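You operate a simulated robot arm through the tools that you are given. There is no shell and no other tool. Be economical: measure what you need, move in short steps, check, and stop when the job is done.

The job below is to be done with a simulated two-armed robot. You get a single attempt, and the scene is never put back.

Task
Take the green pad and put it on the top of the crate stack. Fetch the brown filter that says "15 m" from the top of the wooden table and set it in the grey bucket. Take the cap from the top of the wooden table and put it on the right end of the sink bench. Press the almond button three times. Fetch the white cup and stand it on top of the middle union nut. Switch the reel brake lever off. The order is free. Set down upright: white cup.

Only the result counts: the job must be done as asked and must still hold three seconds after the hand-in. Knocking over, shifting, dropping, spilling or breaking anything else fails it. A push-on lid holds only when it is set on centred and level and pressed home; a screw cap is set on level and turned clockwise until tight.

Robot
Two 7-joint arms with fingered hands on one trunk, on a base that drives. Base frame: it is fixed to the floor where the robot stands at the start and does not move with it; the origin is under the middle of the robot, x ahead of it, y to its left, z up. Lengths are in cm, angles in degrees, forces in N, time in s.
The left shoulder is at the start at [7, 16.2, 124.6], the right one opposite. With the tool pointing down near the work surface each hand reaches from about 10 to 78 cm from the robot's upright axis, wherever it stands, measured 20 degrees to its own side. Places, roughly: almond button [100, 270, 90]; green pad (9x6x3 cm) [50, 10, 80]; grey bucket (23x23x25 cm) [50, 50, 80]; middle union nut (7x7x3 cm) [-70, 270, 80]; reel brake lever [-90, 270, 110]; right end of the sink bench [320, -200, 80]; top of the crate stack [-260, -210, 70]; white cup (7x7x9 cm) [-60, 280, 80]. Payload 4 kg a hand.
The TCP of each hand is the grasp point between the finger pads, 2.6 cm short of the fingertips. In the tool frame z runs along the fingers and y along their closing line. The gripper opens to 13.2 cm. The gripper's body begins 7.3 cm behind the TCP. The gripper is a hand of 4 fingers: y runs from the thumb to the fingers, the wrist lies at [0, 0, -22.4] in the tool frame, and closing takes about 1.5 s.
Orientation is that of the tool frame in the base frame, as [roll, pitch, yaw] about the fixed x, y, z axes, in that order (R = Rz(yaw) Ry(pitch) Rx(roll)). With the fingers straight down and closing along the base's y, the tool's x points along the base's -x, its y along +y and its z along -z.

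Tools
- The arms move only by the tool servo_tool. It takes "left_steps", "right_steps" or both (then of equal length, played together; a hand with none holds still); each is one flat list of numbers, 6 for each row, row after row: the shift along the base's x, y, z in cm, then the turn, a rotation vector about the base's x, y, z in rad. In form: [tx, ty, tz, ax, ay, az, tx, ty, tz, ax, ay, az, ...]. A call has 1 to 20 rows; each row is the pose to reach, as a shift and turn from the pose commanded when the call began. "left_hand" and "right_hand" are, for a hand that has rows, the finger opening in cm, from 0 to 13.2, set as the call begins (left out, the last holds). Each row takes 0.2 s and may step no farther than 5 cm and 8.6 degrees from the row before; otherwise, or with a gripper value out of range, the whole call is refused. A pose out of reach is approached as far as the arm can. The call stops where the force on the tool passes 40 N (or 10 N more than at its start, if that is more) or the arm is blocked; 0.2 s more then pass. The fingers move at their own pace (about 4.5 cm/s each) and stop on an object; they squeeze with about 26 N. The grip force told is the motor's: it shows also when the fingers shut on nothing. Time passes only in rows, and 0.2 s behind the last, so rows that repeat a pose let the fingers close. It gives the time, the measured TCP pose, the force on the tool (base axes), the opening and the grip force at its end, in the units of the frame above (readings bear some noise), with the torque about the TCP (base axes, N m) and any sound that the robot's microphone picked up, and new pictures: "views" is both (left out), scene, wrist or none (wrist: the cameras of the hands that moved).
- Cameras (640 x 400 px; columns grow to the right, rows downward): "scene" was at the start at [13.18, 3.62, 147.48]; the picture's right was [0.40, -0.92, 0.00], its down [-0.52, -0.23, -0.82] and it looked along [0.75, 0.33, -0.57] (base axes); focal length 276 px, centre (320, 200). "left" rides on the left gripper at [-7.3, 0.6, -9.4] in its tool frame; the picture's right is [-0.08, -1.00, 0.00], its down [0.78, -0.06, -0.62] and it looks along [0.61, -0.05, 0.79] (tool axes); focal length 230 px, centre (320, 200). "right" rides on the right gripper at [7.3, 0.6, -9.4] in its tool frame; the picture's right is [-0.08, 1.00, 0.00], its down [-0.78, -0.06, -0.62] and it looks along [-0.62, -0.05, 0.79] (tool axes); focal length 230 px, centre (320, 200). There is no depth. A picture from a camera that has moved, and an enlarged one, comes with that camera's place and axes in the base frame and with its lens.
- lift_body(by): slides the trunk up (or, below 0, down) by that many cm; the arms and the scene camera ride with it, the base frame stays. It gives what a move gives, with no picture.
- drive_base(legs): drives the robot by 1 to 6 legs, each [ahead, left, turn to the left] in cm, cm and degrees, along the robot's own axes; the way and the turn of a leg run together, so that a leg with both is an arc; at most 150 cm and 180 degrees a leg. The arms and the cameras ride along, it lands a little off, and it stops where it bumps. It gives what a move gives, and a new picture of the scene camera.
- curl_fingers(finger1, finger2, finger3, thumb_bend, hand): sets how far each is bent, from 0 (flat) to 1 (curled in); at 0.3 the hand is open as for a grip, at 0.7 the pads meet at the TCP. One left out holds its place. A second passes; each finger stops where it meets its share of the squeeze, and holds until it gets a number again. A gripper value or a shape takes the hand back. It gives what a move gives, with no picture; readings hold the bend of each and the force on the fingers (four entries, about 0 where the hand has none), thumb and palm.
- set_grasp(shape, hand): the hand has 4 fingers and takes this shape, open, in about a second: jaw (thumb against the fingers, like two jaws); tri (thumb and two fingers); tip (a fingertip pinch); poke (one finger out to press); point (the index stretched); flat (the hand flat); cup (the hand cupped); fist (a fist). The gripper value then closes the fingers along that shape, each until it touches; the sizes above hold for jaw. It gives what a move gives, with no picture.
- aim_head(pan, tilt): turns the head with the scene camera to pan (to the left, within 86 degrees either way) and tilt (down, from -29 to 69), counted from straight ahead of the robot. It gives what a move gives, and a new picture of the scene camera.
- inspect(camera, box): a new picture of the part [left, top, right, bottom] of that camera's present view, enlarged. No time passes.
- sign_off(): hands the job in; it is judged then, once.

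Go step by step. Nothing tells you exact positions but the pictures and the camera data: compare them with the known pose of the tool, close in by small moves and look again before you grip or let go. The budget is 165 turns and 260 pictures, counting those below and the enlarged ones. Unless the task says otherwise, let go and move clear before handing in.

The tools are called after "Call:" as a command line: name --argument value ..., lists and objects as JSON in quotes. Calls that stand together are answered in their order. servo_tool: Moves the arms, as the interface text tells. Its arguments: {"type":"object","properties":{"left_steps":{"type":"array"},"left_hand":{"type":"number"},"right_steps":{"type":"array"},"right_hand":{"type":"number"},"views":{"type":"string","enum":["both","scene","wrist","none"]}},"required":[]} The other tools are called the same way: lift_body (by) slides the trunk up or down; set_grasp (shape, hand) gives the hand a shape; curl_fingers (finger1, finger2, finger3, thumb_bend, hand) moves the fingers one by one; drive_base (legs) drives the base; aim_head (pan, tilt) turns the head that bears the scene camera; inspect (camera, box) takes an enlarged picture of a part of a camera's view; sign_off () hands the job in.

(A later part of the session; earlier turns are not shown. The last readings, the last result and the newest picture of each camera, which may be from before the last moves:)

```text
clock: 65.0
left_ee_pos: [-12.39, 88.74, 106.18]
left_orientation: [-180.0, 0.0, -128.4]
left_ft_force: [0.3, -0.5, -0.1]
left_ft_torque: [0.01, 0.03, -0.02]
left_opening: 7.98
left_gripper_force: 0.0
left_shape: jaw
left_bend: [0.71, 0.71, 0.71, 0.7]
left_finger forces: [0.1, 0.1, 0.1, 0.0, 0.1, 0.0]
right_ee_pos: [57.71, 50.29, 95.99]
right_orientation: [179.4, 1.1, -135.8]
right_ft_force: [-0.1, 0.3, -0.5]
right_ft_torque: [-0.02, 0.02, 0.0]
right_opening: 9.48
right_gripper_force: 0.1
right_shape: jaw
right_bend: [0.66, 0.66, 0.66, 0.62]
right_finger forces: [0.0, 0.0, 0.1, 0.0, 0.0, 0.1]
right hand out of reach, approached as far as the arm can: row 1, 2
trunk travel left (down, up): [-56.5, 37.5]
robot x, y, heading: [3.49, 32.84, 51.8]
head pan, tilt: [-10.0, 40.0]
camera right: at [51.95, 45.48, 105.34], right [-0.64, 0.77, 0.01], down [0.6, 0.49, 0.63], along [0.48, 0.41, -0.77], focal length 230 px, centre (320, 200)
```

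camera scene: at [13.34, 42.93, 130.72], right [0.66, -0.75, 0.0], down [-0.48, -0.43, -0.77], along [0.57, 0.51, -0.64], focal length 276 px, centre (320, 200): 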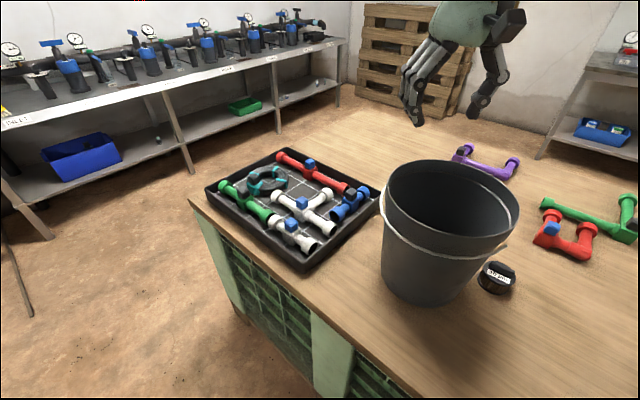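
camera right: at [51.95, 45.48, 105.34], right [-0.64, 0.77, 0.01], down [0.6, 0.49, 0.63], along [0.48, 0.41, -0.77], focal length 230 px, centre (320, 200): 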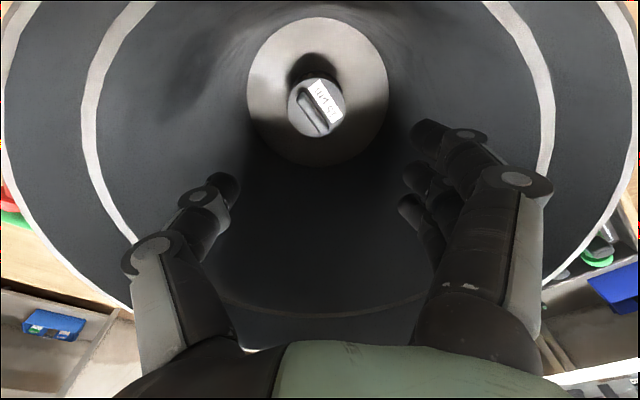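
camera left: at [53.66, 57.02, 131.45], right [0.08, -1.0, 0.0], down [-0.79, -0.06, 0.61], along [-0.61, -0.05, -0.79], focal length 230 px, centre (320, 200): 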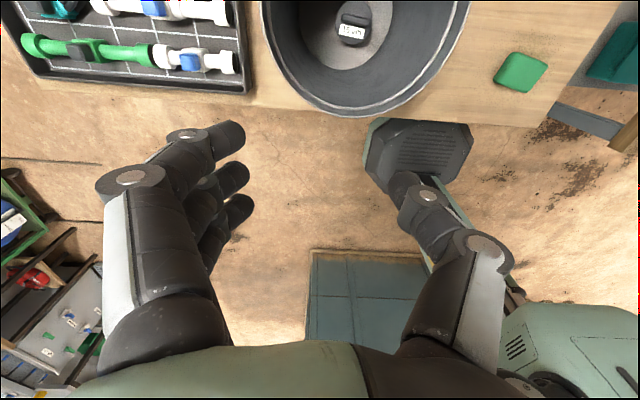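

The hand is centred in the bucket over the filter. Lowering 15 more.

Call:
servo_tool --right_steps '[0, 0, -4, 0, 0, 0, 0, 0, -8, 0, 0, 0, 0, 0, -12, 0, 0, 0, 0, 0, -15, 0, 0, 0, 0, 0, -15, 0, 0, 0]' --views "wrist"

```text
clock: 66.2
left_ee_pos: [-12.32, 88.7, 106.32]
left_orientation: [180.0, -0.1, -128.5]
left_ft_force: [0.1, -0.3, 0.5]
left_ft_torque: [-0.03, 0.0, -0.02]
left_opening: 7.99
left_gripper_force: 0.1
left_shape: jaw
left_bend: [0.71, 0.71, 0.71, 0.7]
left_finger forces: [0.0, 0.0, 0.1, 0.0, 0.0, 0.0]
right_ee_pos: [57.57, 49.94, 80.97]
right_orientation: [179.5, 1.2, -135.8]
right_ft_force: [0.2, 1.0, 0.7]
right_ft_torque: [0.02, 0.0, 0.01]
right_opening: 9.45
right_gripper_force: 0.1
right_shape: jaw
right_bend: [0.66, 0.66, 0.66, 0.62]
right_finger forces: [0.0, 0.1, 0.0, 0.1, 0.0, 0.0]
trunk travel left (down, up): [-56.5, 37.5]
robot x, y, heading: [4.09, 33.47, 51.7]
head pan, tilt: [-10.0, 40.0]
camera right: at [51.68, 45.14, 90.28], right [-0.64, 0.77, 0.01], down [0.6, 0.49, 0.63], along [0.48, 0.41, -0.78], focal length 230 px, centre (320, 200)
```

right: 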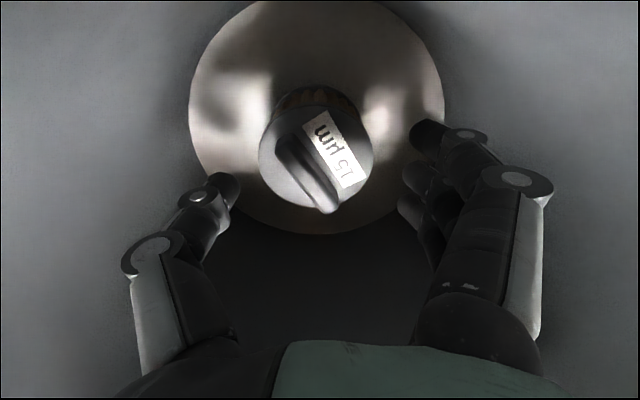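

The fingers are near the wall on the side I want to push. I'll push 4 cm along [-0.7, 0.72] and look.

Call:
servo_tool --right_steps '[-0.7, 0.7, 0, 0, 0, 0, -1.4, 1.4, 0, 0, 0, 0, -2.1, 2.1, 0, 0, 0, 0, -2.8, 2.8, 0, 0, 0, 0, -2.8, 2.8, 0, 0, 0, 0]'

```text
clock: 67.4
left_ee_pos: [-12.28, 88.71, 106.25]
left_orientation: [-180.0, -0.1, -128.5]
left_ft_force: [0.8, 0.4, 0.0]
left_ft_torque: [0.02, -0.01, -0.01]
left_opening: 8.0
left_gripper_force: 0.1
left_shape: jaw
left_bend: [0.71, 0.71, 0.71, 0.7]
left_finger forces: [0.1, 0.1, 0.1, 0.1, 0.1, 0.0]
right_ee_pos: [54.67, 52.62, 81.01]
right_orientation: [179.4, 1.0, -135.8]
right_ft_force: [0.9, 0.2, -0.1]
right_ft_torque: [-0.02, 0.03, -0.01]
right_opening: 9.49
right_gripper_force: 0.0
right_shape: jaw
right_bend: [0.66, 0.66, 0.66, 0.62]
right_finger forces: [0.4, 0.0, 0.4, 0.1, 0.0, 0.0]
trunk travel left (down, up): [-56.5, 37.5]
robot x, y, heading: [3.53, 33.89, 51.4]
head pan, tilt: [-10.0, 40.0]
camera scene: at [13.34, 42.93, 130.71], right [0.66, -0.75, 0.0], down [-0.48, -0.43, -0.77], along [0.57, 0.51, -0.64], focal length 276 px, centre (320, 200)
camera right: at [48.93, 47.9, 90.25], right [-0.64, 0.77, 0.01], down [0.6, 0.49, 0.63], along [0.48, 0.41, -0.78], focal length 230 px, centre (320, 200)
```

scene: 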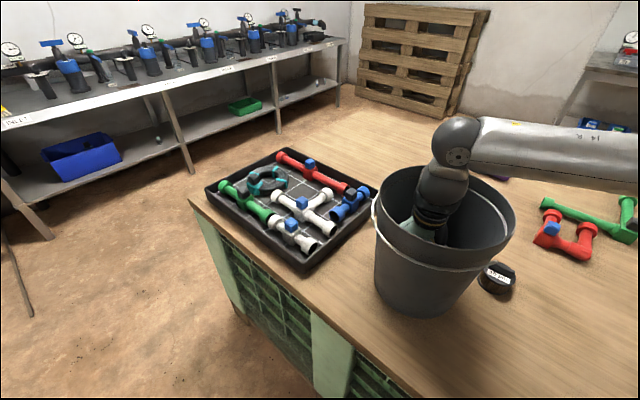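
right: 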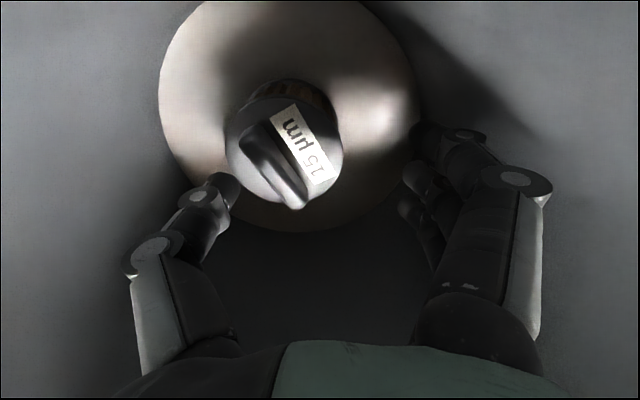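

The bucket has moved about 2 cm; another 2.2 cm, then back to centre and straight up.

Call:
servo_tool --right_steps '[-0.7, 0.7, 0, 0, 0, 0, -1.2, 1.2, 0, 0, 0, 0, -1.6, 1.6, 0, 0, 0, 0, -1.6, 1.6, 0, 0, 0, 0, -0.2, 0.2, 0, 0, 0, 0, -0.2, 0.2, 4, 0, 0, 0, -0.2, 0.2, 8.5, 0, 0, 0, -0.2, 0.2, 13, 0, 0, 0, -0.2, 0.2, 17.5, 0, 0, 0, -0.2, 0.2, 22, 0, 0, 0, -0.2, 0.2, 26.5, 0, 0, 0, -0.2, 0.2, 31, 0, 0, 0, -0.2, 0.2, 33, 0, 0, 0, -0.2, 0.2, 33, 0, 0, 0]'

```text
clock: 70.4
left_ee_pos: [-12.29, 88.76, 106.27]
left_orientation: [-179.9, -0.1, -128.5]
left_ft_force: [-0.4, 0.6, 0.2]
left_ft_torque: [0.01, -0.01, 0.03]
left_opening: 7.99
left_gripper_force: 0.0
left_shape: jaw
left_bend: [0.71, 0.71, 0.71, 0.7]
left_finger forces: [0.0, 0.1, 0.0, 0.0, 0.1, 0.0]
right_ee_pos: [54.64, 52.95, 114.21]
right_orientation: [179.5, 1.1, -135.9]
right_ft_force: [0.0, 0.0, -0.4]
right_ft_torque: [0.05, 0.02, -0.02]
right_opening: 9.48
right_gripper_force: 0.0
right_shape: jaw
right_bend: [0.66, 0.66, 0.66, 0.62]
right_finger forces: [0.1, 0.0, 0.0, 0.0, 0.0, 0.0]
trunk travel left (down, up): [-56.5, 37.5]
robot x, y, heading: [4.01, 33.61, 51.6]
head pan, tilt: [-10.0, 40.0]
camera scene: at [13.36, 42.94, 130.71], right [0.66, -0.75, 0.0], down [-0.48, -0.43, -0.77], along [0.57, 0.51, -0.64], focal length 276 px, centre (320, 200)
camera right: at [48.82, 48.18, 123.46], right [-0.64, 0.77, 0.01], down [0.6, 0.49, 0.63], along [0.48, 0.41, -0.78], focal length 230 px, centre (320, 200)
```

scene: 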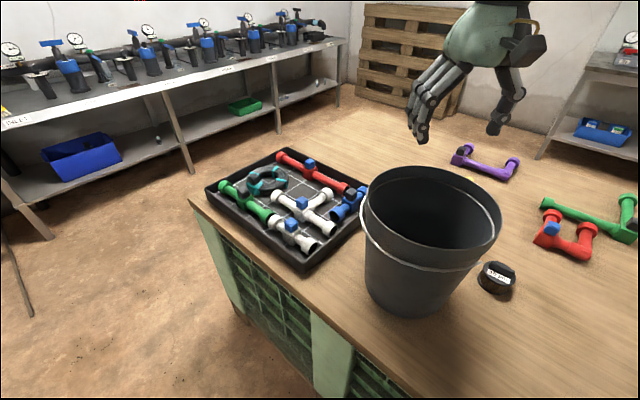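
right: 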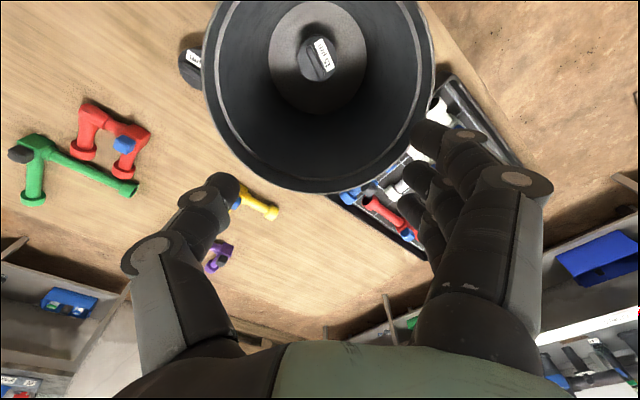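

The bucket is back at about [53.3, 52] with the filter upright in it. Now I'll take the right hand over to the cap at height.

Call:
servo_tool --right_steps '[4.3, 0, -1, 0, 0, 0, 8.6, 0, -2, 0, 0, 0, 12.9, 0, -4, 0, 0, 0, 17.2, 0, -6, 0, 0, 0, 21.4, 0, -8, 0, 0, 0, 21.4, 0, -8, 0, 0, 0]' --right_hand 7 --views "wrist"

```text
clock: 71.8
left_ee_pos: [-12.4, 88.84, 106.2]
left_orientation: [180.0, -0.1, -128.5]
left_ft_force: [-0.1, 0.6, 0.1]
left_ft_torque: [-0.02, 0.01, -0.02]
left_opening: 7.98
left_gripper_force: 0.1
left_shape: jaw
left_bend: [0.71, 0.71, 0.71, 0.7]
left_finger forces: [0.1, 0.0, 0.0, 0.0, 0.1, 0.1]
right_ee_pos: [73.74, 53.4, 102.45]
right_orientation: [179.4, 1.5, -135.8]
right_ft_force: [1.1, 0.3, -0.2]
right_ft_torque: [0.03, -0.04, -0.03]
right_opening: 7.08
right_gripper_force: 0.1
right_shape: jaw
right_bend: [0.72, 0.72, 0.72, 0.7]
right_finger forces: [0.1, 0.1, 0.1, 0.0, 0.1, 0.0]
right hand out of reach, approached as far as the arm can: row 1, 2, 3, 4, 5, 6
trunk travel left (down, up): [-56.5, 37.5]
robot x, y, heading: [3.87, 33.56, 51.9]
head pan, tilt: [-10.0, 40.0]
camera right: at [67.94, 48.5, 111.63], right [-0.64, 0.77, 0.01], down [0.6, 0.49, 0.64], along [0.48, 0.41, -0.77], focal length 230 px, centre (320, 200)
```

right: 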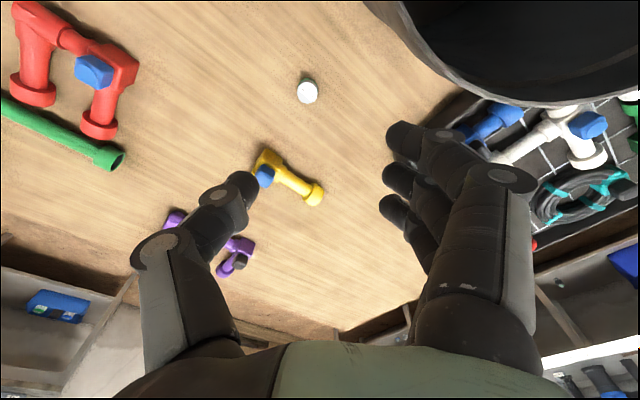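

The cap is undisturbed at [75.8, 53.1]. I'll descend to about 8 cm above it and check.

Call:
servo_tool --right_steps '[0.8, 0, -4, 0, 0, 0, 1.5, -0.2, -8, 0, 0, 0, 2, -0.3, -12, 0, 0, 0, 2, -0.3, -16, 0, 0, 0, 2, -0.3, -18, 0, 0, 0, 2, -0.3, -18, 0, 0, 0]' --views "both"

```text
clock: 73.2
left_ee_pos: [-12.26, 88.61, 106.26]
left_orientation: [-179.9, 0.0, -128.5]
left_ft_force: [-0.2, 1.3, -0.2]
left_ft_torque: [0.03, 0.0, -0.02]
left_opening: 7.98
left_gripper_force: 0.0
left_shape: jaw
left_bend: [0.71, 0.71, 0.71, 0.7]
left_finger forces: [0.0, 0.0, 0.0, 0.1, 0.0, 0.1]
right_ee_pos: [75.62, 53.11, 84.3]
right_orientation: [179.3, 1.1, -136.0]
right_ft_force: [-0.7, -0.1, 0.4]
right_ft_torque: [0.02, 0.03, 0.01]
right_opening: 7.06
right_gripper_force: 0.1
right_shape: jaw
right_bend: [0.72, 0.72, 0.72, 0.7]
right_finger forces: [0.1, 0.1, 0.0, 0.0, 0.0, 0.1]
trunk travel left (down, up): [-56.5, 37.5]
robot x, y, heading: [3.94, 32.9, 51.8]
head pan, tilt: [-10.0, 40.0]
camera scene: at [13.31, 42.95, 130.71], right [0.66, -0.75, 0.0], down [-0.48, -0.43, -0.77], along [0.57, 0.51, -0.64], focal length 276 px, centre (320, 200)
camera right: at [69.75, 48.35, 93.61], right [-0.64, 0.77, 0.01], down [0.6, 0.49, 0.63], along [0.48, 0.41, -0.78], focal length 230 px, centre (320, 200)
```

scene: 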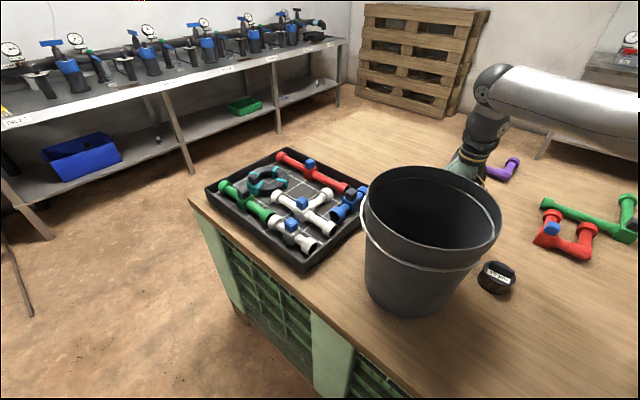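
right: 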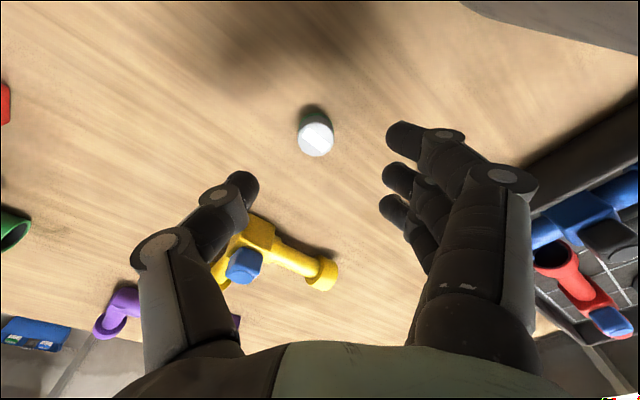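

The cap is centred between the fingers. Going down the last 7.5 cm.

Call:
servo_tool --right_steps '[0, 0.2, -3, 0, 0, 0, 0, 0.2, -6, 0, 0, 0, 0, 0.2, -7.5, 0, 0, 0, 0, 0.2, -7.5, 0, 0, 0]' --views "wrist"

```text
clock: 74.2
left_ee_pos: [-12.06, 88.81, 106.22]
left_orientation: [180.0, 0.0, -128.6]
left_ft_force: [0.2, 0.1, -0.2]
left_ft_torque: [-0.03, 0.0, 0.02]
left_opening: 7.99
left_gripper_force: 0.1
left_shape: jaw
left_bend: [0.71, 0.71, 0.71, 0.7]
left_finger forces: [0.0, 0.1, 0.0, 0.0, 0.1, 0.1]
right_ee_pos: [75.69, 53.51, 76.66]
right_orientation: [179.4, 1.1, -135.8]
right_ft_force: [-0.1, -0.5, -0.7]
right_ft_torque: [0.0, -0.01, -0.03]
right_opening: 7.07
right_gripper_force: 0.1
right_shape: jaw
right_bend: [0.72, 0.72, 0.72, 0.7]
right_finger forces: [0.1, 0.0, 0.0, 0.1, 0.0, 0.0]
trunk travel left (down, up): [-56.5, 37.5]
robot x, y, heading: [3.86, 33.55, 51.5]
head pan, tilt: [-10.0, 40.0]
camera right: at [69.95, 48.64, 86.05], right [-0.64, 0.77, 0.01], down [0.6, 0.49, 0.63], along [0.48, 0.41, -0.78], focal length 230 px, centre (320, 200)
```

right: 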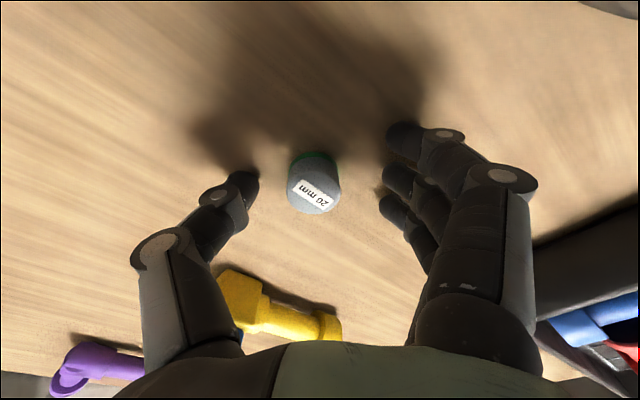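

The "20 mm" cap lies right between thumb and fingers. Closing.

Call:
servo_tool --right_steps '[0, 0, 0, 0, 0, 0, 0, 0, 0, 0, 0, 0, 0, 0, 0, 0, 0, 0, 0, 0, 0, 0, 0, 0, 0, 0, 0, 0, 0, 0, 0, 0, 0, 0, 0, 0, 0, 0, 0, 0, 0, 0]' --right_hand 1.5 --views "wrist"

```text
clock: 75.8
left_ee_pos: [-12.33, 88.73, 106.29]
left_orientation: [-180.0, 0.0, -128.5]
left_ft_force: [1.2, 0.0, 1.0]
left_ft_torque: [0.01, -0.01, 0.0]
left_opening: 7.99
left_gripper_force: 0.1
left_shape: jaw
left_bend: [0.71, 0.71, 0.71, 0.7]
left_finger forces: [0.0, 0.0, 0.1, 0.1, 0.0, 0.1]
right_ee_pos: [75.75, 53.36, 76.89]
right_orientation: [179.4, 1.2, -136.0]
right_ft_force: [3.5, -1.4, 8.9]
right_ft_torque: [0.09, 0.09, 0.01]
right_opening: 1.4
right_gripper_force: 26.0
right_shape: jaw
right_bend: [0.76, 0.7, 0.68, 0.71]
right_finger forces: [0.0, 23.9, 0.0, 0.0, 20.3, 0.0]
trunk travel left (down, up): [-56.5, 37.5]
robot x, y, heading: [3.6, 33.62, 51.5]
head pan, tilt: [-10.0, 40.0]
camera right: at [69.94, 48.59, 86.18], right [-0.64, 0.77, 0.01], down [0.6, 0.49, 0.63], along [0.48, 0.41, -0.77], focal length 230 px, centre (320, 200)
```

right: 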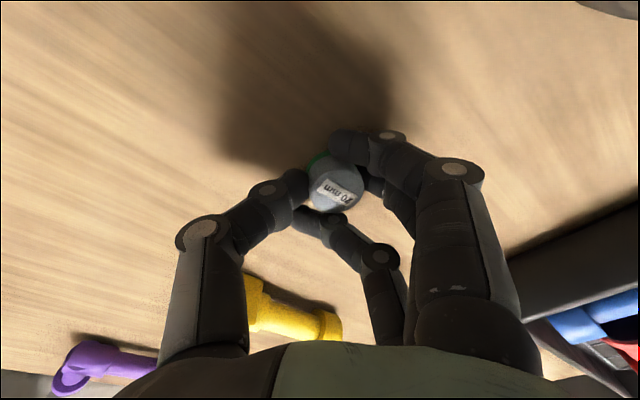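

The cap is pinched between thumb and middle finger. I'll lift gently and check the grip.

Call:
servo_tool --right_steps '[0, 0, 2, 0, 0, 0, 0, 0, 5, 0, 0, 0, 0, -1, 9, 0, 0, 0, 0, -2, 13, 0, 0, 0, -0.5, -4, 17, 0, 0, 0, -1, -6, 21, 0, 0, 0, -2, -9, 24, 0, 0, 0, -3, -13, 26, 0, 0, 0]'

```text
clock: 77.6
left_ee_pos: [-12.27, 88.7, 106.34]
left_orientation: [-180.0, 0.1, -128.5]
left_ft_force: [0.6, 0.0, -0.4]
left_ft_torque: [0.01, -0.02, 0.01]
left_opening: 7.96
left_gripper_force: 0.2
left_shape: jaw
left_bend: [0.71, 0.71, 0.71, 0.7]
left_finger forces: [0.0, 0.0, 0.0, 0.0, 0.1, 0.1]
right_ee_pos: [72.53, 45.54, 98.52]
right_orientation: [179.4, 1.1, -135.9]
right_ft_force: [-0.4, -0.3, 0.1]
right_ft_torque: [-0.02, -0.01, -0.02]
right_opening: 1.3
right_gripper_force: 26.2
right_shape: jaw
right_bend: [0.76, 0.67, 0.68, 0.72]
right_finger forces: [0.0, 17.1, 0.0, 0.0, 17.1, 0.0]
right hand out of reach, approached as far as the arm can: row 7, 8
trunk travel left (down, up): [-56.5, 37.5]
robot x, y, heading: [3.77, 33.42, 51.8]
head pan, tilt: [-10.0, 40.0]
camera scene: at [13.37, 42.96, 130.71], right [0.66, -0.75, 0.0], down [-0.48, -0.43, -0.77], along [0.57, 0.51, -0.64], focal length 276 px, centre (320, 200)
camera right: at [66.73, 40.81, 107.89], right [-0.64, 0.77, 0.01], down [0.6, 0.49, 0.63], along [0.48, 0.41, -0.77], focal length 230 px, centre (320, 200)
```

scene: 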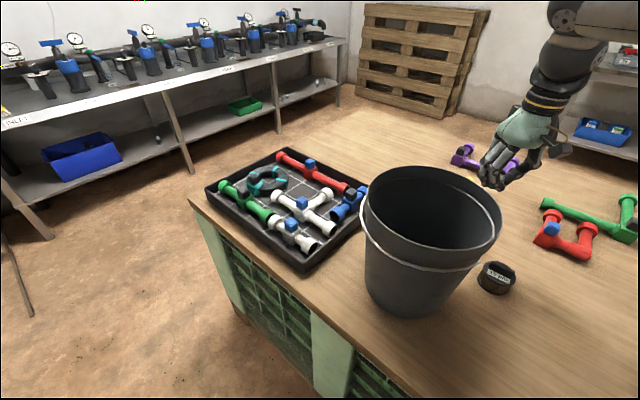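
right: 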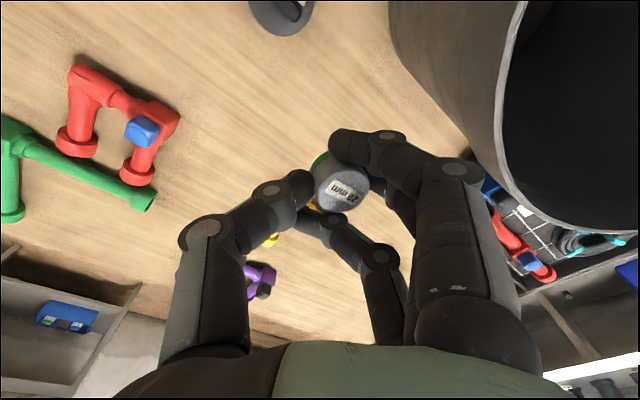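

The cap is held firmly. I'll retract the right hand to the near side, raise the left hand, and then turn the robot back to fetch the pad with the left hand.

Call:
servo_tool --right_steps '[-2, -4, 0, 0, 0, 0, -4, -8, 1, 0, 0, 0, -8, -11, 2, 0, 0, 0, -12, -14, 4, 0, 0, 0, -16, -16, 6, 0, 0, 0, -20, -17, 8, 0, 0, 0, -24, -18, 10, 0, 0, 0, -28, -18, 12, 0, 0, 0, -32, -18, 14, 0, 0, 0, -34, -18, 14, 0, 0, 0]' --left_steps '[0, 0, 1, 0, 0, 0, 0, 0, 2, 0, 0, 0, 0, 0, 3, 0, 0, 0, 0, 0, 4, 0, 0, 0, 0, 0, 5, 0, 0, 0, 0, 0, 6, 0, 0, 0, 0, 0, 7, 0, 0, 0, 0, 0, 8, 0, 0, 0, 0, 0, 9, 0, 0, 0, 0, 0, 10, 0, 0, 0]' --left_hand 13.2 --views "scene"

```text
refused: row 3 steps farther than a row can; nothing moved
```

I'll shorten the steps and resend.

Call:
servo_tool --right_steps '[-2, -4, 0, 0, 0, 0, -4, -8, 1, 0, 0, 0, -7, -11, 2, 0, 0, 0, -10, -14, 4, 0, 0, 0, -13, -16, 6, 0, 0, 0, -17, -17, 8, 0, 0, 0, -21, -18, 10, 0, 0, 0, -25, -18, 12, 0, 0, 0, -29, -18, 14, 0, 0, 0, -33, -18, 14, 0, 0, 0]' --left_steps '[0, 0, 1, 0, 0, 0, 0, 0, 2, 0, 0, 0, 0, 0, 3, 0, 0, 0, 0, 0, 4, 0, 0, 0, 0, 0, 5, 0, 0, 0, 0, 0, 6, 0, 0, 0, 0, 0, 7, 0, 0, 0, 0, 0, 8, 0, 0, 0, 0, 0, 9, 0, 0, 0, 0, 0, 10, 0, 0, 0]' --left_hand 13.2 --views "scene"

```text
clock: 79.8
left_ee_pos: [-12.29, 88.44, 111.92]
left_orientation: [-179.9, 0.3, -128.4]
left_ft_force: [-1.5, -0.4, -0.2]
left_ft_torque: [0.03, -0.06, 0.01]
left_opening: 13.19
left_gripper_force: 0.0
left_shape: jaw
left_bend: [0.3, 0.3, 0.3, 0.3]
left_finger forces: [0.0, 0.0, 0.0, 0.0, 0.1, 0.1]
left hand out of reach, approached as far as the arm can: row 6, 7, 8, 9, 10
right_ee_pos: [30.98, 35.31, 111.08]
right_orientation: [179.4, 1.2, -135.9]
right_ft_force: [-0.8, -1.6, 0.2]
right_ft_torque: [0.02, -0.08, 0.01]
right_opening: 1.28
right_gripper_force: 26.0
right_shape: jaw
right_bend: [0.76, 0.67, 0.68, 0.72]
right_finger forces: [0.0, 16.4, 0.1, 0.0, 16.3, 0.0]
right hand out of reach, approached as far as the arm can: row 1, 2, 3, 4, 5, 6, 7, 8, 9, 10
trunk travel left (down, up): [-56.5, 37.5]
robot x, y, heading: [3.7, 33.39, 51.6]
head pan, tilt: [-10.0, 40.0]
camera scene: at [13.05, 42.76, 130.75], right [0.66, -0.75, 0.0], down [-0.48, -0.43, -0.77], along [0.57, 0.51, -0.64], focal length 276 px, centre (320, 200)
```

scene: 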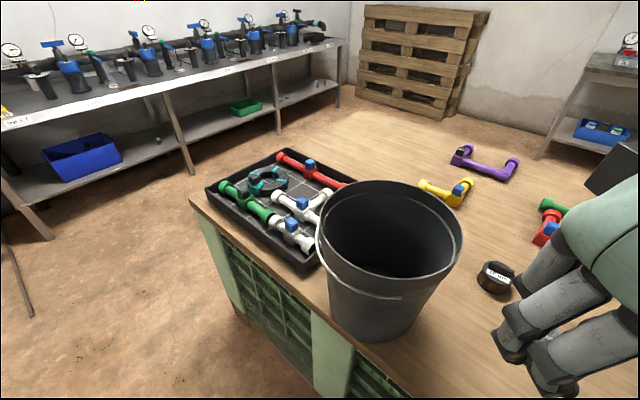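

The retreat was distorted by the reach limit and the hand dragged the bucket about 9 cm towards the table edge (about [43.6, 54]). I'll raise the trunk so the arms have more freedom, then look closely at the bucket.

Call:
lift_body --by 10

Call:
inspect --camera "scene" --box '[180, 130, 500, 399]'

```text
clock: 81.1
left_ee_pos: [-12.0, 88.75, 121.88]
left_orientation: [-179.9, 0.2, -128.6]
left_ft_force: [-0.3, 0.0, 0.0]
left_ft_torque: [0.01, 0.01, 0.02]
left_opening: 13.2
left_gripper_force: 0.1
left_shape: jaw
left_bend: [0.3, 0.3, 0.3, 0.3]
left_finger forces: [0.1, 0.0, 0.0, 0.1, 0.0, 0.0]
right_ee_pos: [31.21, 35.59, 121.02]
right_orientation: [179.2, 1.1, -135.9]
right_ft_force: [-0.8, -0.2, 0.2]
right_ft_torque: [0.04, 0.03, 0.01]
right_opening: 1.27
right_gripper_force: 25.8
right_shape: jaw
right_bend: [0.76, 0.67, 0.68, 0.72]
right_finger forces: [0.0, 16.4, 0.1, 0.1, 16.3, 0.0]
trunk travel left (down, up): [-66.5, 27.5]
robot x, y, heading: [3.56, 33.46, 51.6]
head pan, tilt: [-10.0, 40.0]
```

```text
1.49 times, centred on (340, 264) of scene
camera zoom: at [13.34, 42.97, 140.7], right [0.66, -0.75, 0.0], down [-0.48, -0.43, -0.77], along [0.57, 0.51, -0.64], focal length 411 px, centre (290, 104)
```

zoom: 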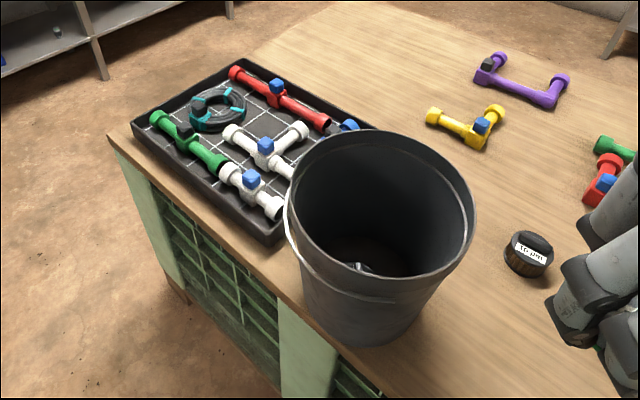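

The bucket still stands fully on the table at about [43.7, 54]. I'll bring the left hand over it, turned so its thumb side points to +x, and shift the right hand aside.

Call:
servo_tool --left_steps '[3.9, -2.4, 0, 0, 0, 0.034, 7.8, -4.9, 0, 0, 0, 0.068, 11.7, -7.3, 0, 0, 0, 0.1, 15.6, -9.8, 0, 0, 0, 0.135, 19.4, -12.2, 0, 0, 0, 0.17, 23.3, -14.7, 0, 0, 0, 0.2, 27.2, -17.1, 0, 0, 0, 0.235, 31, -19.6, 0, 0, 0, 0.27, 35, -22, 0, 0, 0, 0.3, 38.8, -24.5, 0, 0, 0, 0.335, 42.7, -27, 0, 0, 0, 0.37, 46.5, -29.3, 0, 0, 0, 0.4, 50.4, -31.8, 0, 0, 0, 0.435, 54, -34.2, 0, 0, 0, 0.47, 54, -34.2, 0, 0, 0, 0.47]' --right_steps '[0, -1, 0, 0, 0, 0, 0, -2, 0, 0, 0, 0, 0, -3, 0, 0, 0, 0, 0, -4, 0, 0, 0, 0, 0, -5, 0, 0, 0, 0, 0, -6, 0, 0, 0, 0, 0, -7, 0, 0, 0, 0, 0, -8, 0, 0, 0, 0, 0, -9, 0, 0, 0, 0, 0, -9, 0, 0, 0, 0, 0, -9, 0, 0, 0, 0, 0, -9, 0, 0, 0, 0, 0, -9, 0, 0, 0, 0, 0, -9, 0, 0, 0, 0, 0, -9, 0, 0, 0, 0]' --left_hand 9.5

```text
clock: 82.4
left_ee_pos: [7.31, 76.63, 122.06]
left_orientation: [180.0, 0.1, -118.9]
left_ft_force: [-0.1, -0.5, -0.7]
left_ft_torque: [-0.04, 0.02, 0.01]
left_opening: 9.52
left_gripper_force: 0.1
left_shape: jaw
left_bend: [0.66, 0.66, 0.66, 0.62]
left_finger forces: [0.1, 0.0, 0.0, 0.0, 0.1, 0.0]
right_ee_pos: [29.25, 33.46, 122.13]
right_orientation: [179.0, 1.7, -136.8]
right_ft_force: [14.1, 13.3, -2.0]
right_ft_torque: [-0.5, 0.42, -0.8]
right_opening: 1.28
right_gripper_force: 25.9
right_shape: jaw
right_bend: [0.76, 0.67, 0.68, 0.72]
right_finger forces: [0.0, 16.4, 0.0, 0.1, 16.5, 0.0]
right hand out of reach, approached as far as the arm can: row 1, 2, 3, 4, 5, 6
trunk travel left (down, up): [-66.5, 27.5]
robot x, y, heading: [3.83, 33.07, 51.7]
head pan, tilt: [-10.0, 40.0]
stopped in row 6 (right hand): the force on the tool passed its limit (the readings are from after the stop); the commanded pose is now the measured one
camera scene: at [13.47, 42.95, 140.7], right [0.66, -0.75, 0.0], down [-0.48, -0.43, -0.77], along [0.57, 0.51, -0.64], focal length 276 px, centre (320, 200)
camera right: at [23.36, 28.62, 131.34], right [-0.63, 0.78, 0.02], down [0.61, 0.47, 0.64], along [0.49, 0.41, -0.77], focal length 230 px, centre (320, 200)
camera left: at [10.41, 83.28, 131.26], right [0.91, -0.41, 0.0], down [-0.33, -0.72, 0.62], along [-0.26, -0.56, -0.79], focal length 230 px, centre (320, 200)
```

scene: 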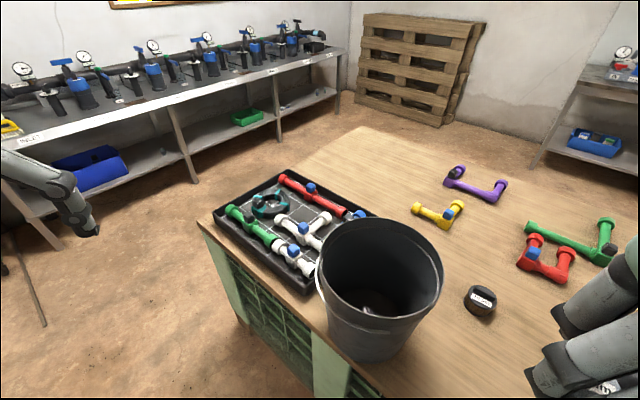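
right: 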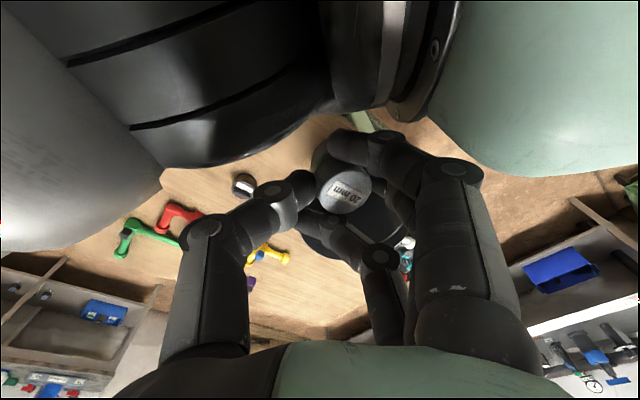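
left: 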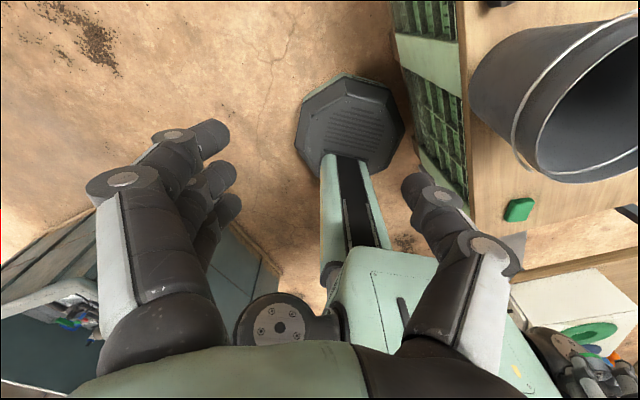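

The right hand touched the robot's own arm, so I'll move it forward and outward over the table, then continue with the left hand.

Call:
servo_tool --right_steps '[2, 1.5, 0, 0, 0, 0, 5, 1, 0, 0, 0, 0, 8.5, 0, 0, 0, 0, 0, 12, -1.5, 0, 0, 0, 0, 15, -3, 0, 0, 0, 0]' --views "none"

Call:
servo_tool --left_steps '[3.9, -2.4, 0, 0, 0, 0.034, 7.8, -4.9, 0, 0, 0, 0.068, 11.7, -7.3, 0, 0, 0, 0.1, 15.6, -9.8, -1, 0, 0, 0.135, 19.4, -12.2, -2, 0, 0, 0.17, 23.3, -14.7, -3, 0, 0, 0.2, 27.2, -17.1, -4, 0, 0, 0.235, 31, -19.6, -5, 0, 0, 0.27, 35, -22, -6, 0, 0, 0.3, 35, -22, -6, 0, 0, 0.3]' --left_hand 9.5

```text
clock: 83.6
left_ee_pos: [7.24, 76.48, 122.01]
left_orientation: [179.8, 0.1, -118.9]
left_ft_force: [1.3, -0.4, 0.4]
left_ft_torque: [0.0, -0.03, 0.01]
left_opening: 9.56
left_gripper_force: 0.2
left_shape: jaw
left_bend: [0.66, 0.66, 0.66, 0.62]
left_finger forces: [0.0, 0.1, 0.1, 0.0, 0.0, 0.0]
right_ee_pos: [36.61, 38.91, 117.93]
right_orientation: [179.0, 1.6, -136.6]
right_ft_force: [0.1, 0.2, -0.2]
right_ft_torque: [0.0, -0.01, 0.0]
right_opening: 1.28
right_gripper_force: 26.3
right_shape: jaw
right_bend: [0.76, 0.67, 0.68, 0.72]
right_finger forces: [0.0, 16.3, 0.0, 0.0, 16.4, 0.0]
right hand out of reach, approached as far as the arm can: row 1, 2, 3, 4, 5
trunk travel left (down, up): [-66.5, 27.5]
robot x, y, heading: [3.5, 33.66, 51.4]
head pan, tilt: [-10.0, 40.0]
```

```text
clock: 85.8
left_ee_pos: [16.8, 67.74, 113.41]
left_orientation: [-179.8, -0.1, -101.7]
left_ft_force: [0.7, -0.2, 0.2]
left_ft_torque: [0.01, 0.05, 0.0]
left_opening: 9.57
left_gripper_force: 0.0
left_shape: jaw
left_bend: [0.66, 0.66, 0.66, 0.62]
left_finger forces: [0.1, 0.0, 0.1, 0.1, 0.0, 0.1]
left hand out of reach, approached as far as the arm can: row 2, 3, 4, 5, 6, 7, 8, 9, 10
right_ee_pos: [36.47, 38.9, 117.94]
right_orientation: [179.0, 1.7, -136.6]
right_ft_force: [1.0, -0.6, -0.2]
right_ft_torque: [0.0, -0.01, 0.03]
right_opening: 1.28
right_gripper_force: 25.6
right_shape: jaw
right_bend: [0.76, 0.67, 0.68, 0.72]
right_finger forces: [0.0, 16.4, 0.1, 0.0, 16.4, 0.1]
trunk travel left (down, up): [-66.5, 27.5]
robot x, y, heading: [3.63, 33.34, 51.4]
head pan, tilt: [-10.0, 40.0]
camera scene: at [13.36, 42.99, 140.71], right [0.66, -0.75, 0.0], down [-0.48, -0.43, -0.77], along [0.57, 0.51, -0.64], focal length 276 px, centre (320, 200)
camera left: at [17.79, 75.01, 122.67], right [0.99, -0.13, 0.0], down [-0.1, -0.78, 0.62], along [-0.07, -0.61, -0.79], focal length 230 px, centre (320, 200)
```

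scene: 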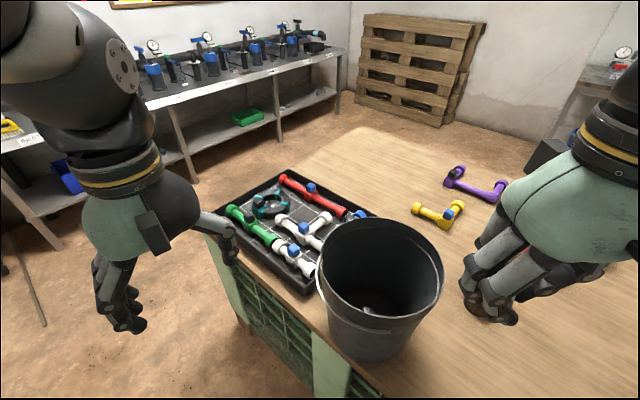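
left: 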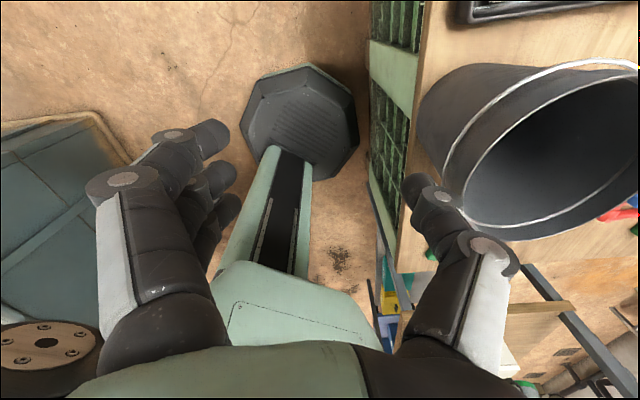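

The left arm's posture is unfavourable at this heading. I'll turn back to heading 0 and shift right, to where the left hand reached the bucket well before.

Call:
drive_base --legs '[[0, 0, -51.5]]'

Call:
drive_base --legs '[[0, -26, 0]]'

```text
clock: 88.5
left_ee_pos: [38.66, 44.78, 113.41]
left_orientation: [-179.8, 0.0, -152.7]
left_ft_force: [-0.6, 0.2, 0.6]
left_ft_torque: [-0.01, 0.03, 0.02]
left_opening: 9.54
left_gripper_force: 0.0
left_shape: jaw
left_bend: [0.66, 0.66, 0.66, 0.62]
left_finger forces: [0.1, 0.1, 0.0, 0.1, 0.0, 0.0]
right_ee_pos: [28.74, 11.39, 117.93]
right_orientation: [179.0, 1.6, 172.3]
right_ft_force: [-0.2, -0.7, -0.7]
right_ft_torque: [-0.01, 0.0, 0.05]
right_opening: 1.26
right_gripper_force: 25.7
right_shape: jaw
right_bend: [0.76, 0.67, 0.68, 0.72]
right_finger forces: [0.0, 16.4, 0.0, 0.0, 16.3, 0.0]
trunk travel left (down, up): [-66.5, 27.5]
robot x, y, heading: [3.5, 33.54, 0.4]
head pan, tilt: [-10.0, 40.0]
camera scene: at [17.25, 32.03, 140.71], right [-0.16, -0.99, 0.0], down [-0.63, 0.11, -0.77], along [0.76, -0.13, -0.64], focal length 276 px, centre (320, 200)
```

scene: 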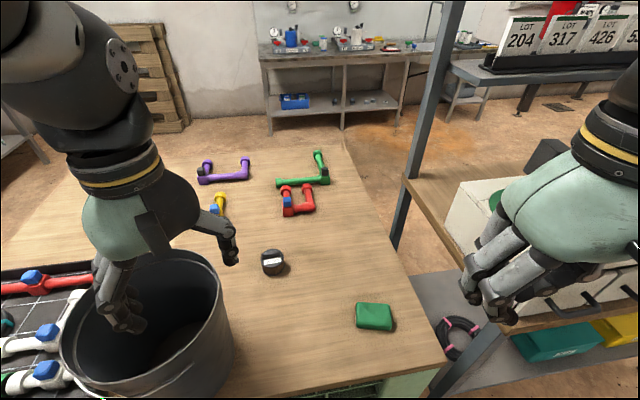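

```text
clock: 90.4
left_ee_pos: [38.89, 18.63, 113.39]
left_orientation: [-179.6, -0.1, -152.2]
left_ft_force: [0.0, -0.7, 0.2]
left_ft_torque: [-0.01, 0.02, -0.01]
left_opening: 9.51
left_gripper_force: 0.1
left_shape: jaw
left_bend: [0.66, 0.66, 0.66, 0.62]
left_finger forces: [0.1, 0.1, 0.0, 0.0, 0.0, 0.0]
right_ee_pos: [29.3, -14.8, 117.98]
right_orientation: [179.1, 1.6, 172.9]
right_ft_force: [-0.3, 0.9, 0.5]
right_ft_torque: [0.02, 0.03, -0.02]
right_opening: 1.27
right_gripper_force: 25.8
right_shape: jaw
right_bend: [0.76, 0.67, 0.68, 0.72]
right_finger forces: [0.0, 16.6, 0.0, 0.0, 16.5, 0.1]
trunk travel left (down, up): [-66.5, 27.5]
robot x, y, heading: [4.09, 6.89, 0.8]
head pan, tilt: [-10.0, 40.0]
camera scene: at [17.62, 5.74, 140.71], right [-0.16, -0.99, 0.0], down [-0.64, 0.1, -0.77], along [0.76, -0.12, -0.64], focal length 276 px, centre (320, 200)
```

scene: 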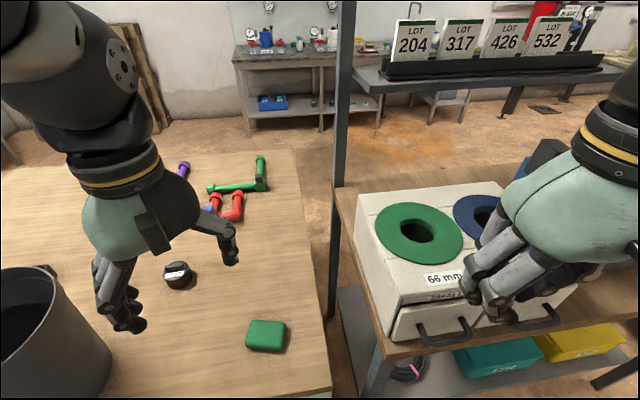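

Now the left hand is in good range. I'll take it over the bucket with the closing line squared to y.

Call:
servo_tool --left_steps '[0.5, 4.4, 0, 0, 0, -0.06, 1, 8.8, 0, 0, 0, -0.12, 1.5, 13.2, 0, 0, 0, -0.18, 2, 17.6, 0, 0, 0, -0.24, 2.5, 22, 0, 0, 0, -0.3, 3, 26.4, 0, 0, 0, -0.36, 3.5, 30.8, 0, 0, 0, -0.42, 4, 35, 0, 0, 0, -0.485, 4, 35, 0, 0, 0, -0.485]'

Call:
aim_head --pan 35 --tilt 45

```text
clock: 92.4
left_ee_pos: [42.71, 53.9, 112.94]
left_orientation: [-179.8, 0.0, 180.0]
left_ft_force: [-1.2, -0.4, -0.3]
left_ft_torque: [0.01, 0.01, 0.0]
left_opening: 9.53
left_gripper_force: 0.0
left_shape: jaw
left_bend: [0.66, 0.66, 0.66, 0.62]
left_finger forces: [0.1, 0.0, 0.0, 0.0, 0.0, 0.1]
right_ee_pos: [29.27, -14.87, 117.93]
right_orientation: [179.0, 1.7, 172.9]
right_ft_force: [0.3, 0.4, 0.0]
right_ft_torque: [-0.01, -0.03, 0.0]
right_opening: 1.29
right_gripper_force: 25.9
right_shape: jaw
right_bend: [0.76, 0.67, 0.68, 0.72]
right_finger forces: [0.1, 16.4, 0.0, 0.1, 16.4, 0.0]
trunk travel left (down, up): [-66.5, 27.5]
robot x, y, heading: [4.34, 6.84, 1.1]
head pan, tilt: [-10.0, 40.0]
camera scene: at [17.6, 5.59, 140.71], right [-0.16, -0.99, 0.0], down [-0.64, 0.1, -0.77], along [0.76, -0.12, -0.64], focal length 276 px, centre (320, 200)
camera left: at [50.02, 54.57, 122.3], right [0.08, -1.0, 0.0], down [-0.79, -0.06, 0.62], along [-0.61, -0.05, -0.79], focal length 230 px, centre (320, 200)
```

scene: 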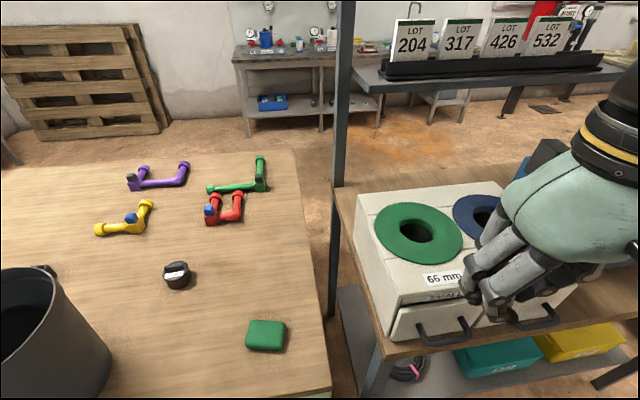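
left: 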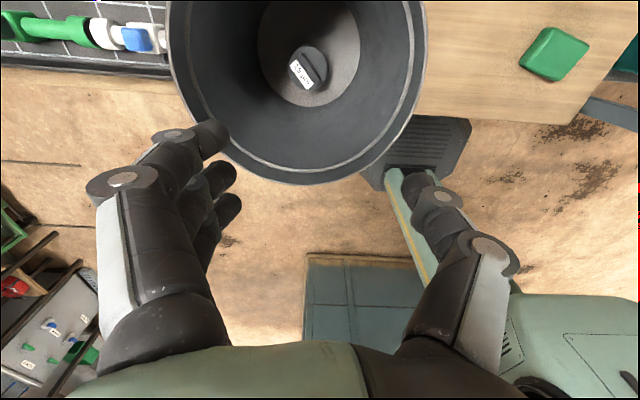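

```text
clock: 93.5
left_ee_pos: [42.67, 53.78, 112.99]
left_orientation: [-179.8, -0.1, -180.0]
left_ft_force: [-0.8, 0.6, 0.0]
left_ft_torque: [-0.01, 0.0, -0.03]
left_opening: 9.55
left_gripper_force: 0.0
left_shape: jaw
left_bend: [0.66, 0.66, 0.66, 0.62]
left_finger forces: [0.0, 0.0, 0.0, 0.0, 0.0, 0.0]
right_ee_pos: [29.22, -14.94, 117.98]
right_orientation: [179.1, 1.6, 173.0]
right_ft_force: [0.5, -0.1, 0.0]
right_ft_torque: [-0.02, 0.01, 0.01]
right_opening: 1.26
right_gripper_force: 25.8
right_shape: jaw
right_bend: [0.76, 0.67, 0.68, 0.72]
right_finger forces: [0.1, 16.4, 0.0, 0.1, 16.4, 0.0]
trunk travel left (down, up): [-66.5, 27.5]
robot x, y, heading: [4.22, 6.63, 1.2]
head pan, tilt: [35.0, 45.0]
camera scene: at [15.8, 11.73, 139.99], right [0.59, -0.81, 0.0], down [-0.57, -0.42, -0.71], along [0.57, 0.42, -0.71], focal length 276 px, centre (320, 200)
```

scene: 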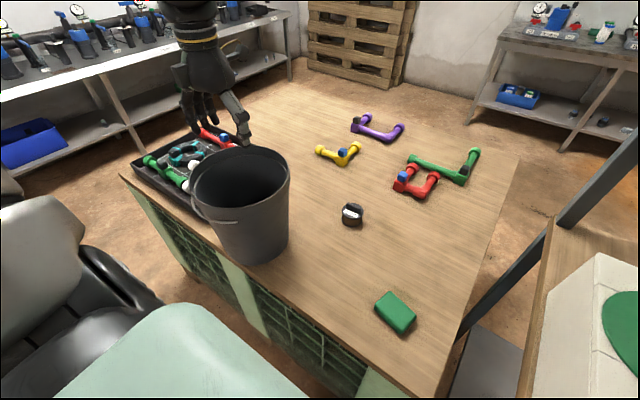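

The left wrist camera puts the bucket centre at [45.4, 56.2] with the filter upright inside. I'll centre the hand and descend inside with the arm.

Call:
servo_tool --left_steps '[1.5, 1.2, 0, 0, 0, 0, 2.7, 2.4, -1, 0, 0, 0, 2.7, 2.4, -5, 0, 0, 0, 2.7, 2.4, -9, 0, 0, 0, 2.7, 2.4, -13, 0, 0, 0, 2.7, 2.4, -17, 0, 0, 0, 2.7, 2.4, -17, 0, 0, 0]' --views "wrist"

```text
clock: 95.1
left_ee_pos: [45.32, 55.87, 96.5]
left_orientation: [-179.9, 0.2, -180.0]
left_ft_force: [0.1, -0.2, -0.6]
left_ft_torque: [0.02, -0.02, -0.02]
left_opening: 9.52
left_gripper_force: 0.0
left_shape: jaw
left_bend: [0.66, 0.66, 0.66, 0.62]
left_finger forces: [0.0, 0.0, 0.0, 0.0, 0.0, 0.0]
right_ee_pos: [29.22, -14.9, 117.93]
right_orientation: [178.9, 1.5, 172.8]
right_ft_force: [-0.2, 0.5, 0.7]
right_ft_torque: [0.0, 0.0, -0.02]
right_opening: 1.29
right_gripper_force: 26.0
right_shape: jaw
right_bend: [0.76, 0.67, 0.68, 0.72]
right_finger forces: [0.0, 16.5, 0.0, 0.1, 16.3, 0.0]
trunk travel left (down, up): [-66.5, 27.5]
robot x, y, heading: [4.4, 7.02, 1.1]
head pan, tilt: [35.0, 45.0]
camera left: at [52.74, 56.49, 105.78], right [0.08, -1.0, 0.0], down [-0.79, -0.06, 0.62], along [-0.61, -0.05, -0.79], focal length 230 px, centre (320, 200)
```

left: 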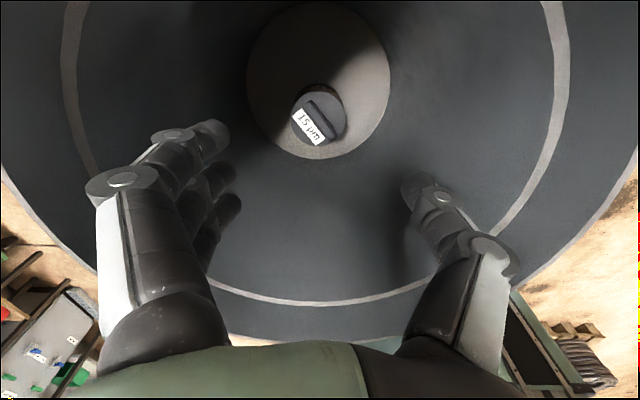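

Centred, and clear of the wall. Continuing down 15 cm.

Call:
servo_tool --left_steps '[0.7, 0, -4, 0, 0, 0, 1.2, 0, -8, 0, 0, 0, 1.2, 0, -12, 0, 0, 0, 1.2, 0, -15, 0, 0, 0, 1.2, 0, -15, 0, 0, 0]' --views "wrist"

```text
clock: 96.3
left_ee_pos: [46.95, 55.98, 81.42]
left_orientation: [-179.8, 0.1, 180.0]
left_ft_force: [-0.7, 0.1, -0.8]
left_ft_torque: [0.0, 0.0, -0.01]
left_opening: 9.54
left_gripper_force: 0.1
left_shape: jaw
left_bend: [0.66, 0.66, 0.66, 0.62]
left_finger forces: [0.1, 0.1, 0.0, 0.0, 0.1, 0.0]
right_ee_pos: [29.16, -14.93, 117.95]
right_orientation: [178.9, 1.5, 173.0]
right_ft_force: [-0.3, -0.9, 0.1]
right_ft_torque: [0.02, -0.01, 0.03]
right_opening: 1.26
right_gripper_force: 26.0
right_shape: jaw
right_bend: [0.76, 0.67, 0.68, 0.72]
right_finger forces: [0.0, 16.5, 0.0, 0.0, 16.4, 0.0]
trunk travel left (down, up): [-66.5, 27.5]
robot x, y, heading: [3.94, 7.24, 0.9]
head pan, tilt: [35.0, 45.0]
camera left: at [54.3, 56.65, 90.69], right [0.08, -1.0, 0.0], down [-0.79, -0.06, 0.62], along [-0.61, -0.05, -0.79], focal length 230 px, centre (320, 200)
```

left: 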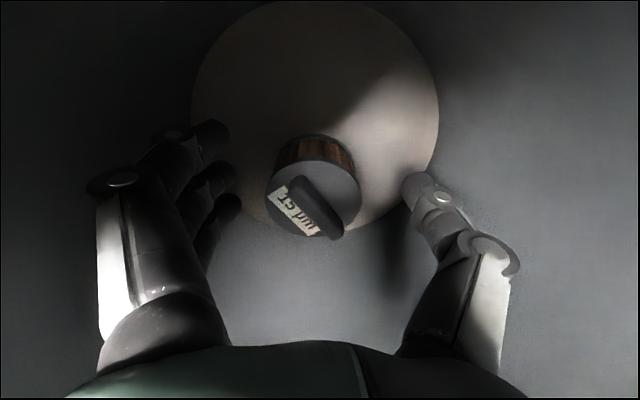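

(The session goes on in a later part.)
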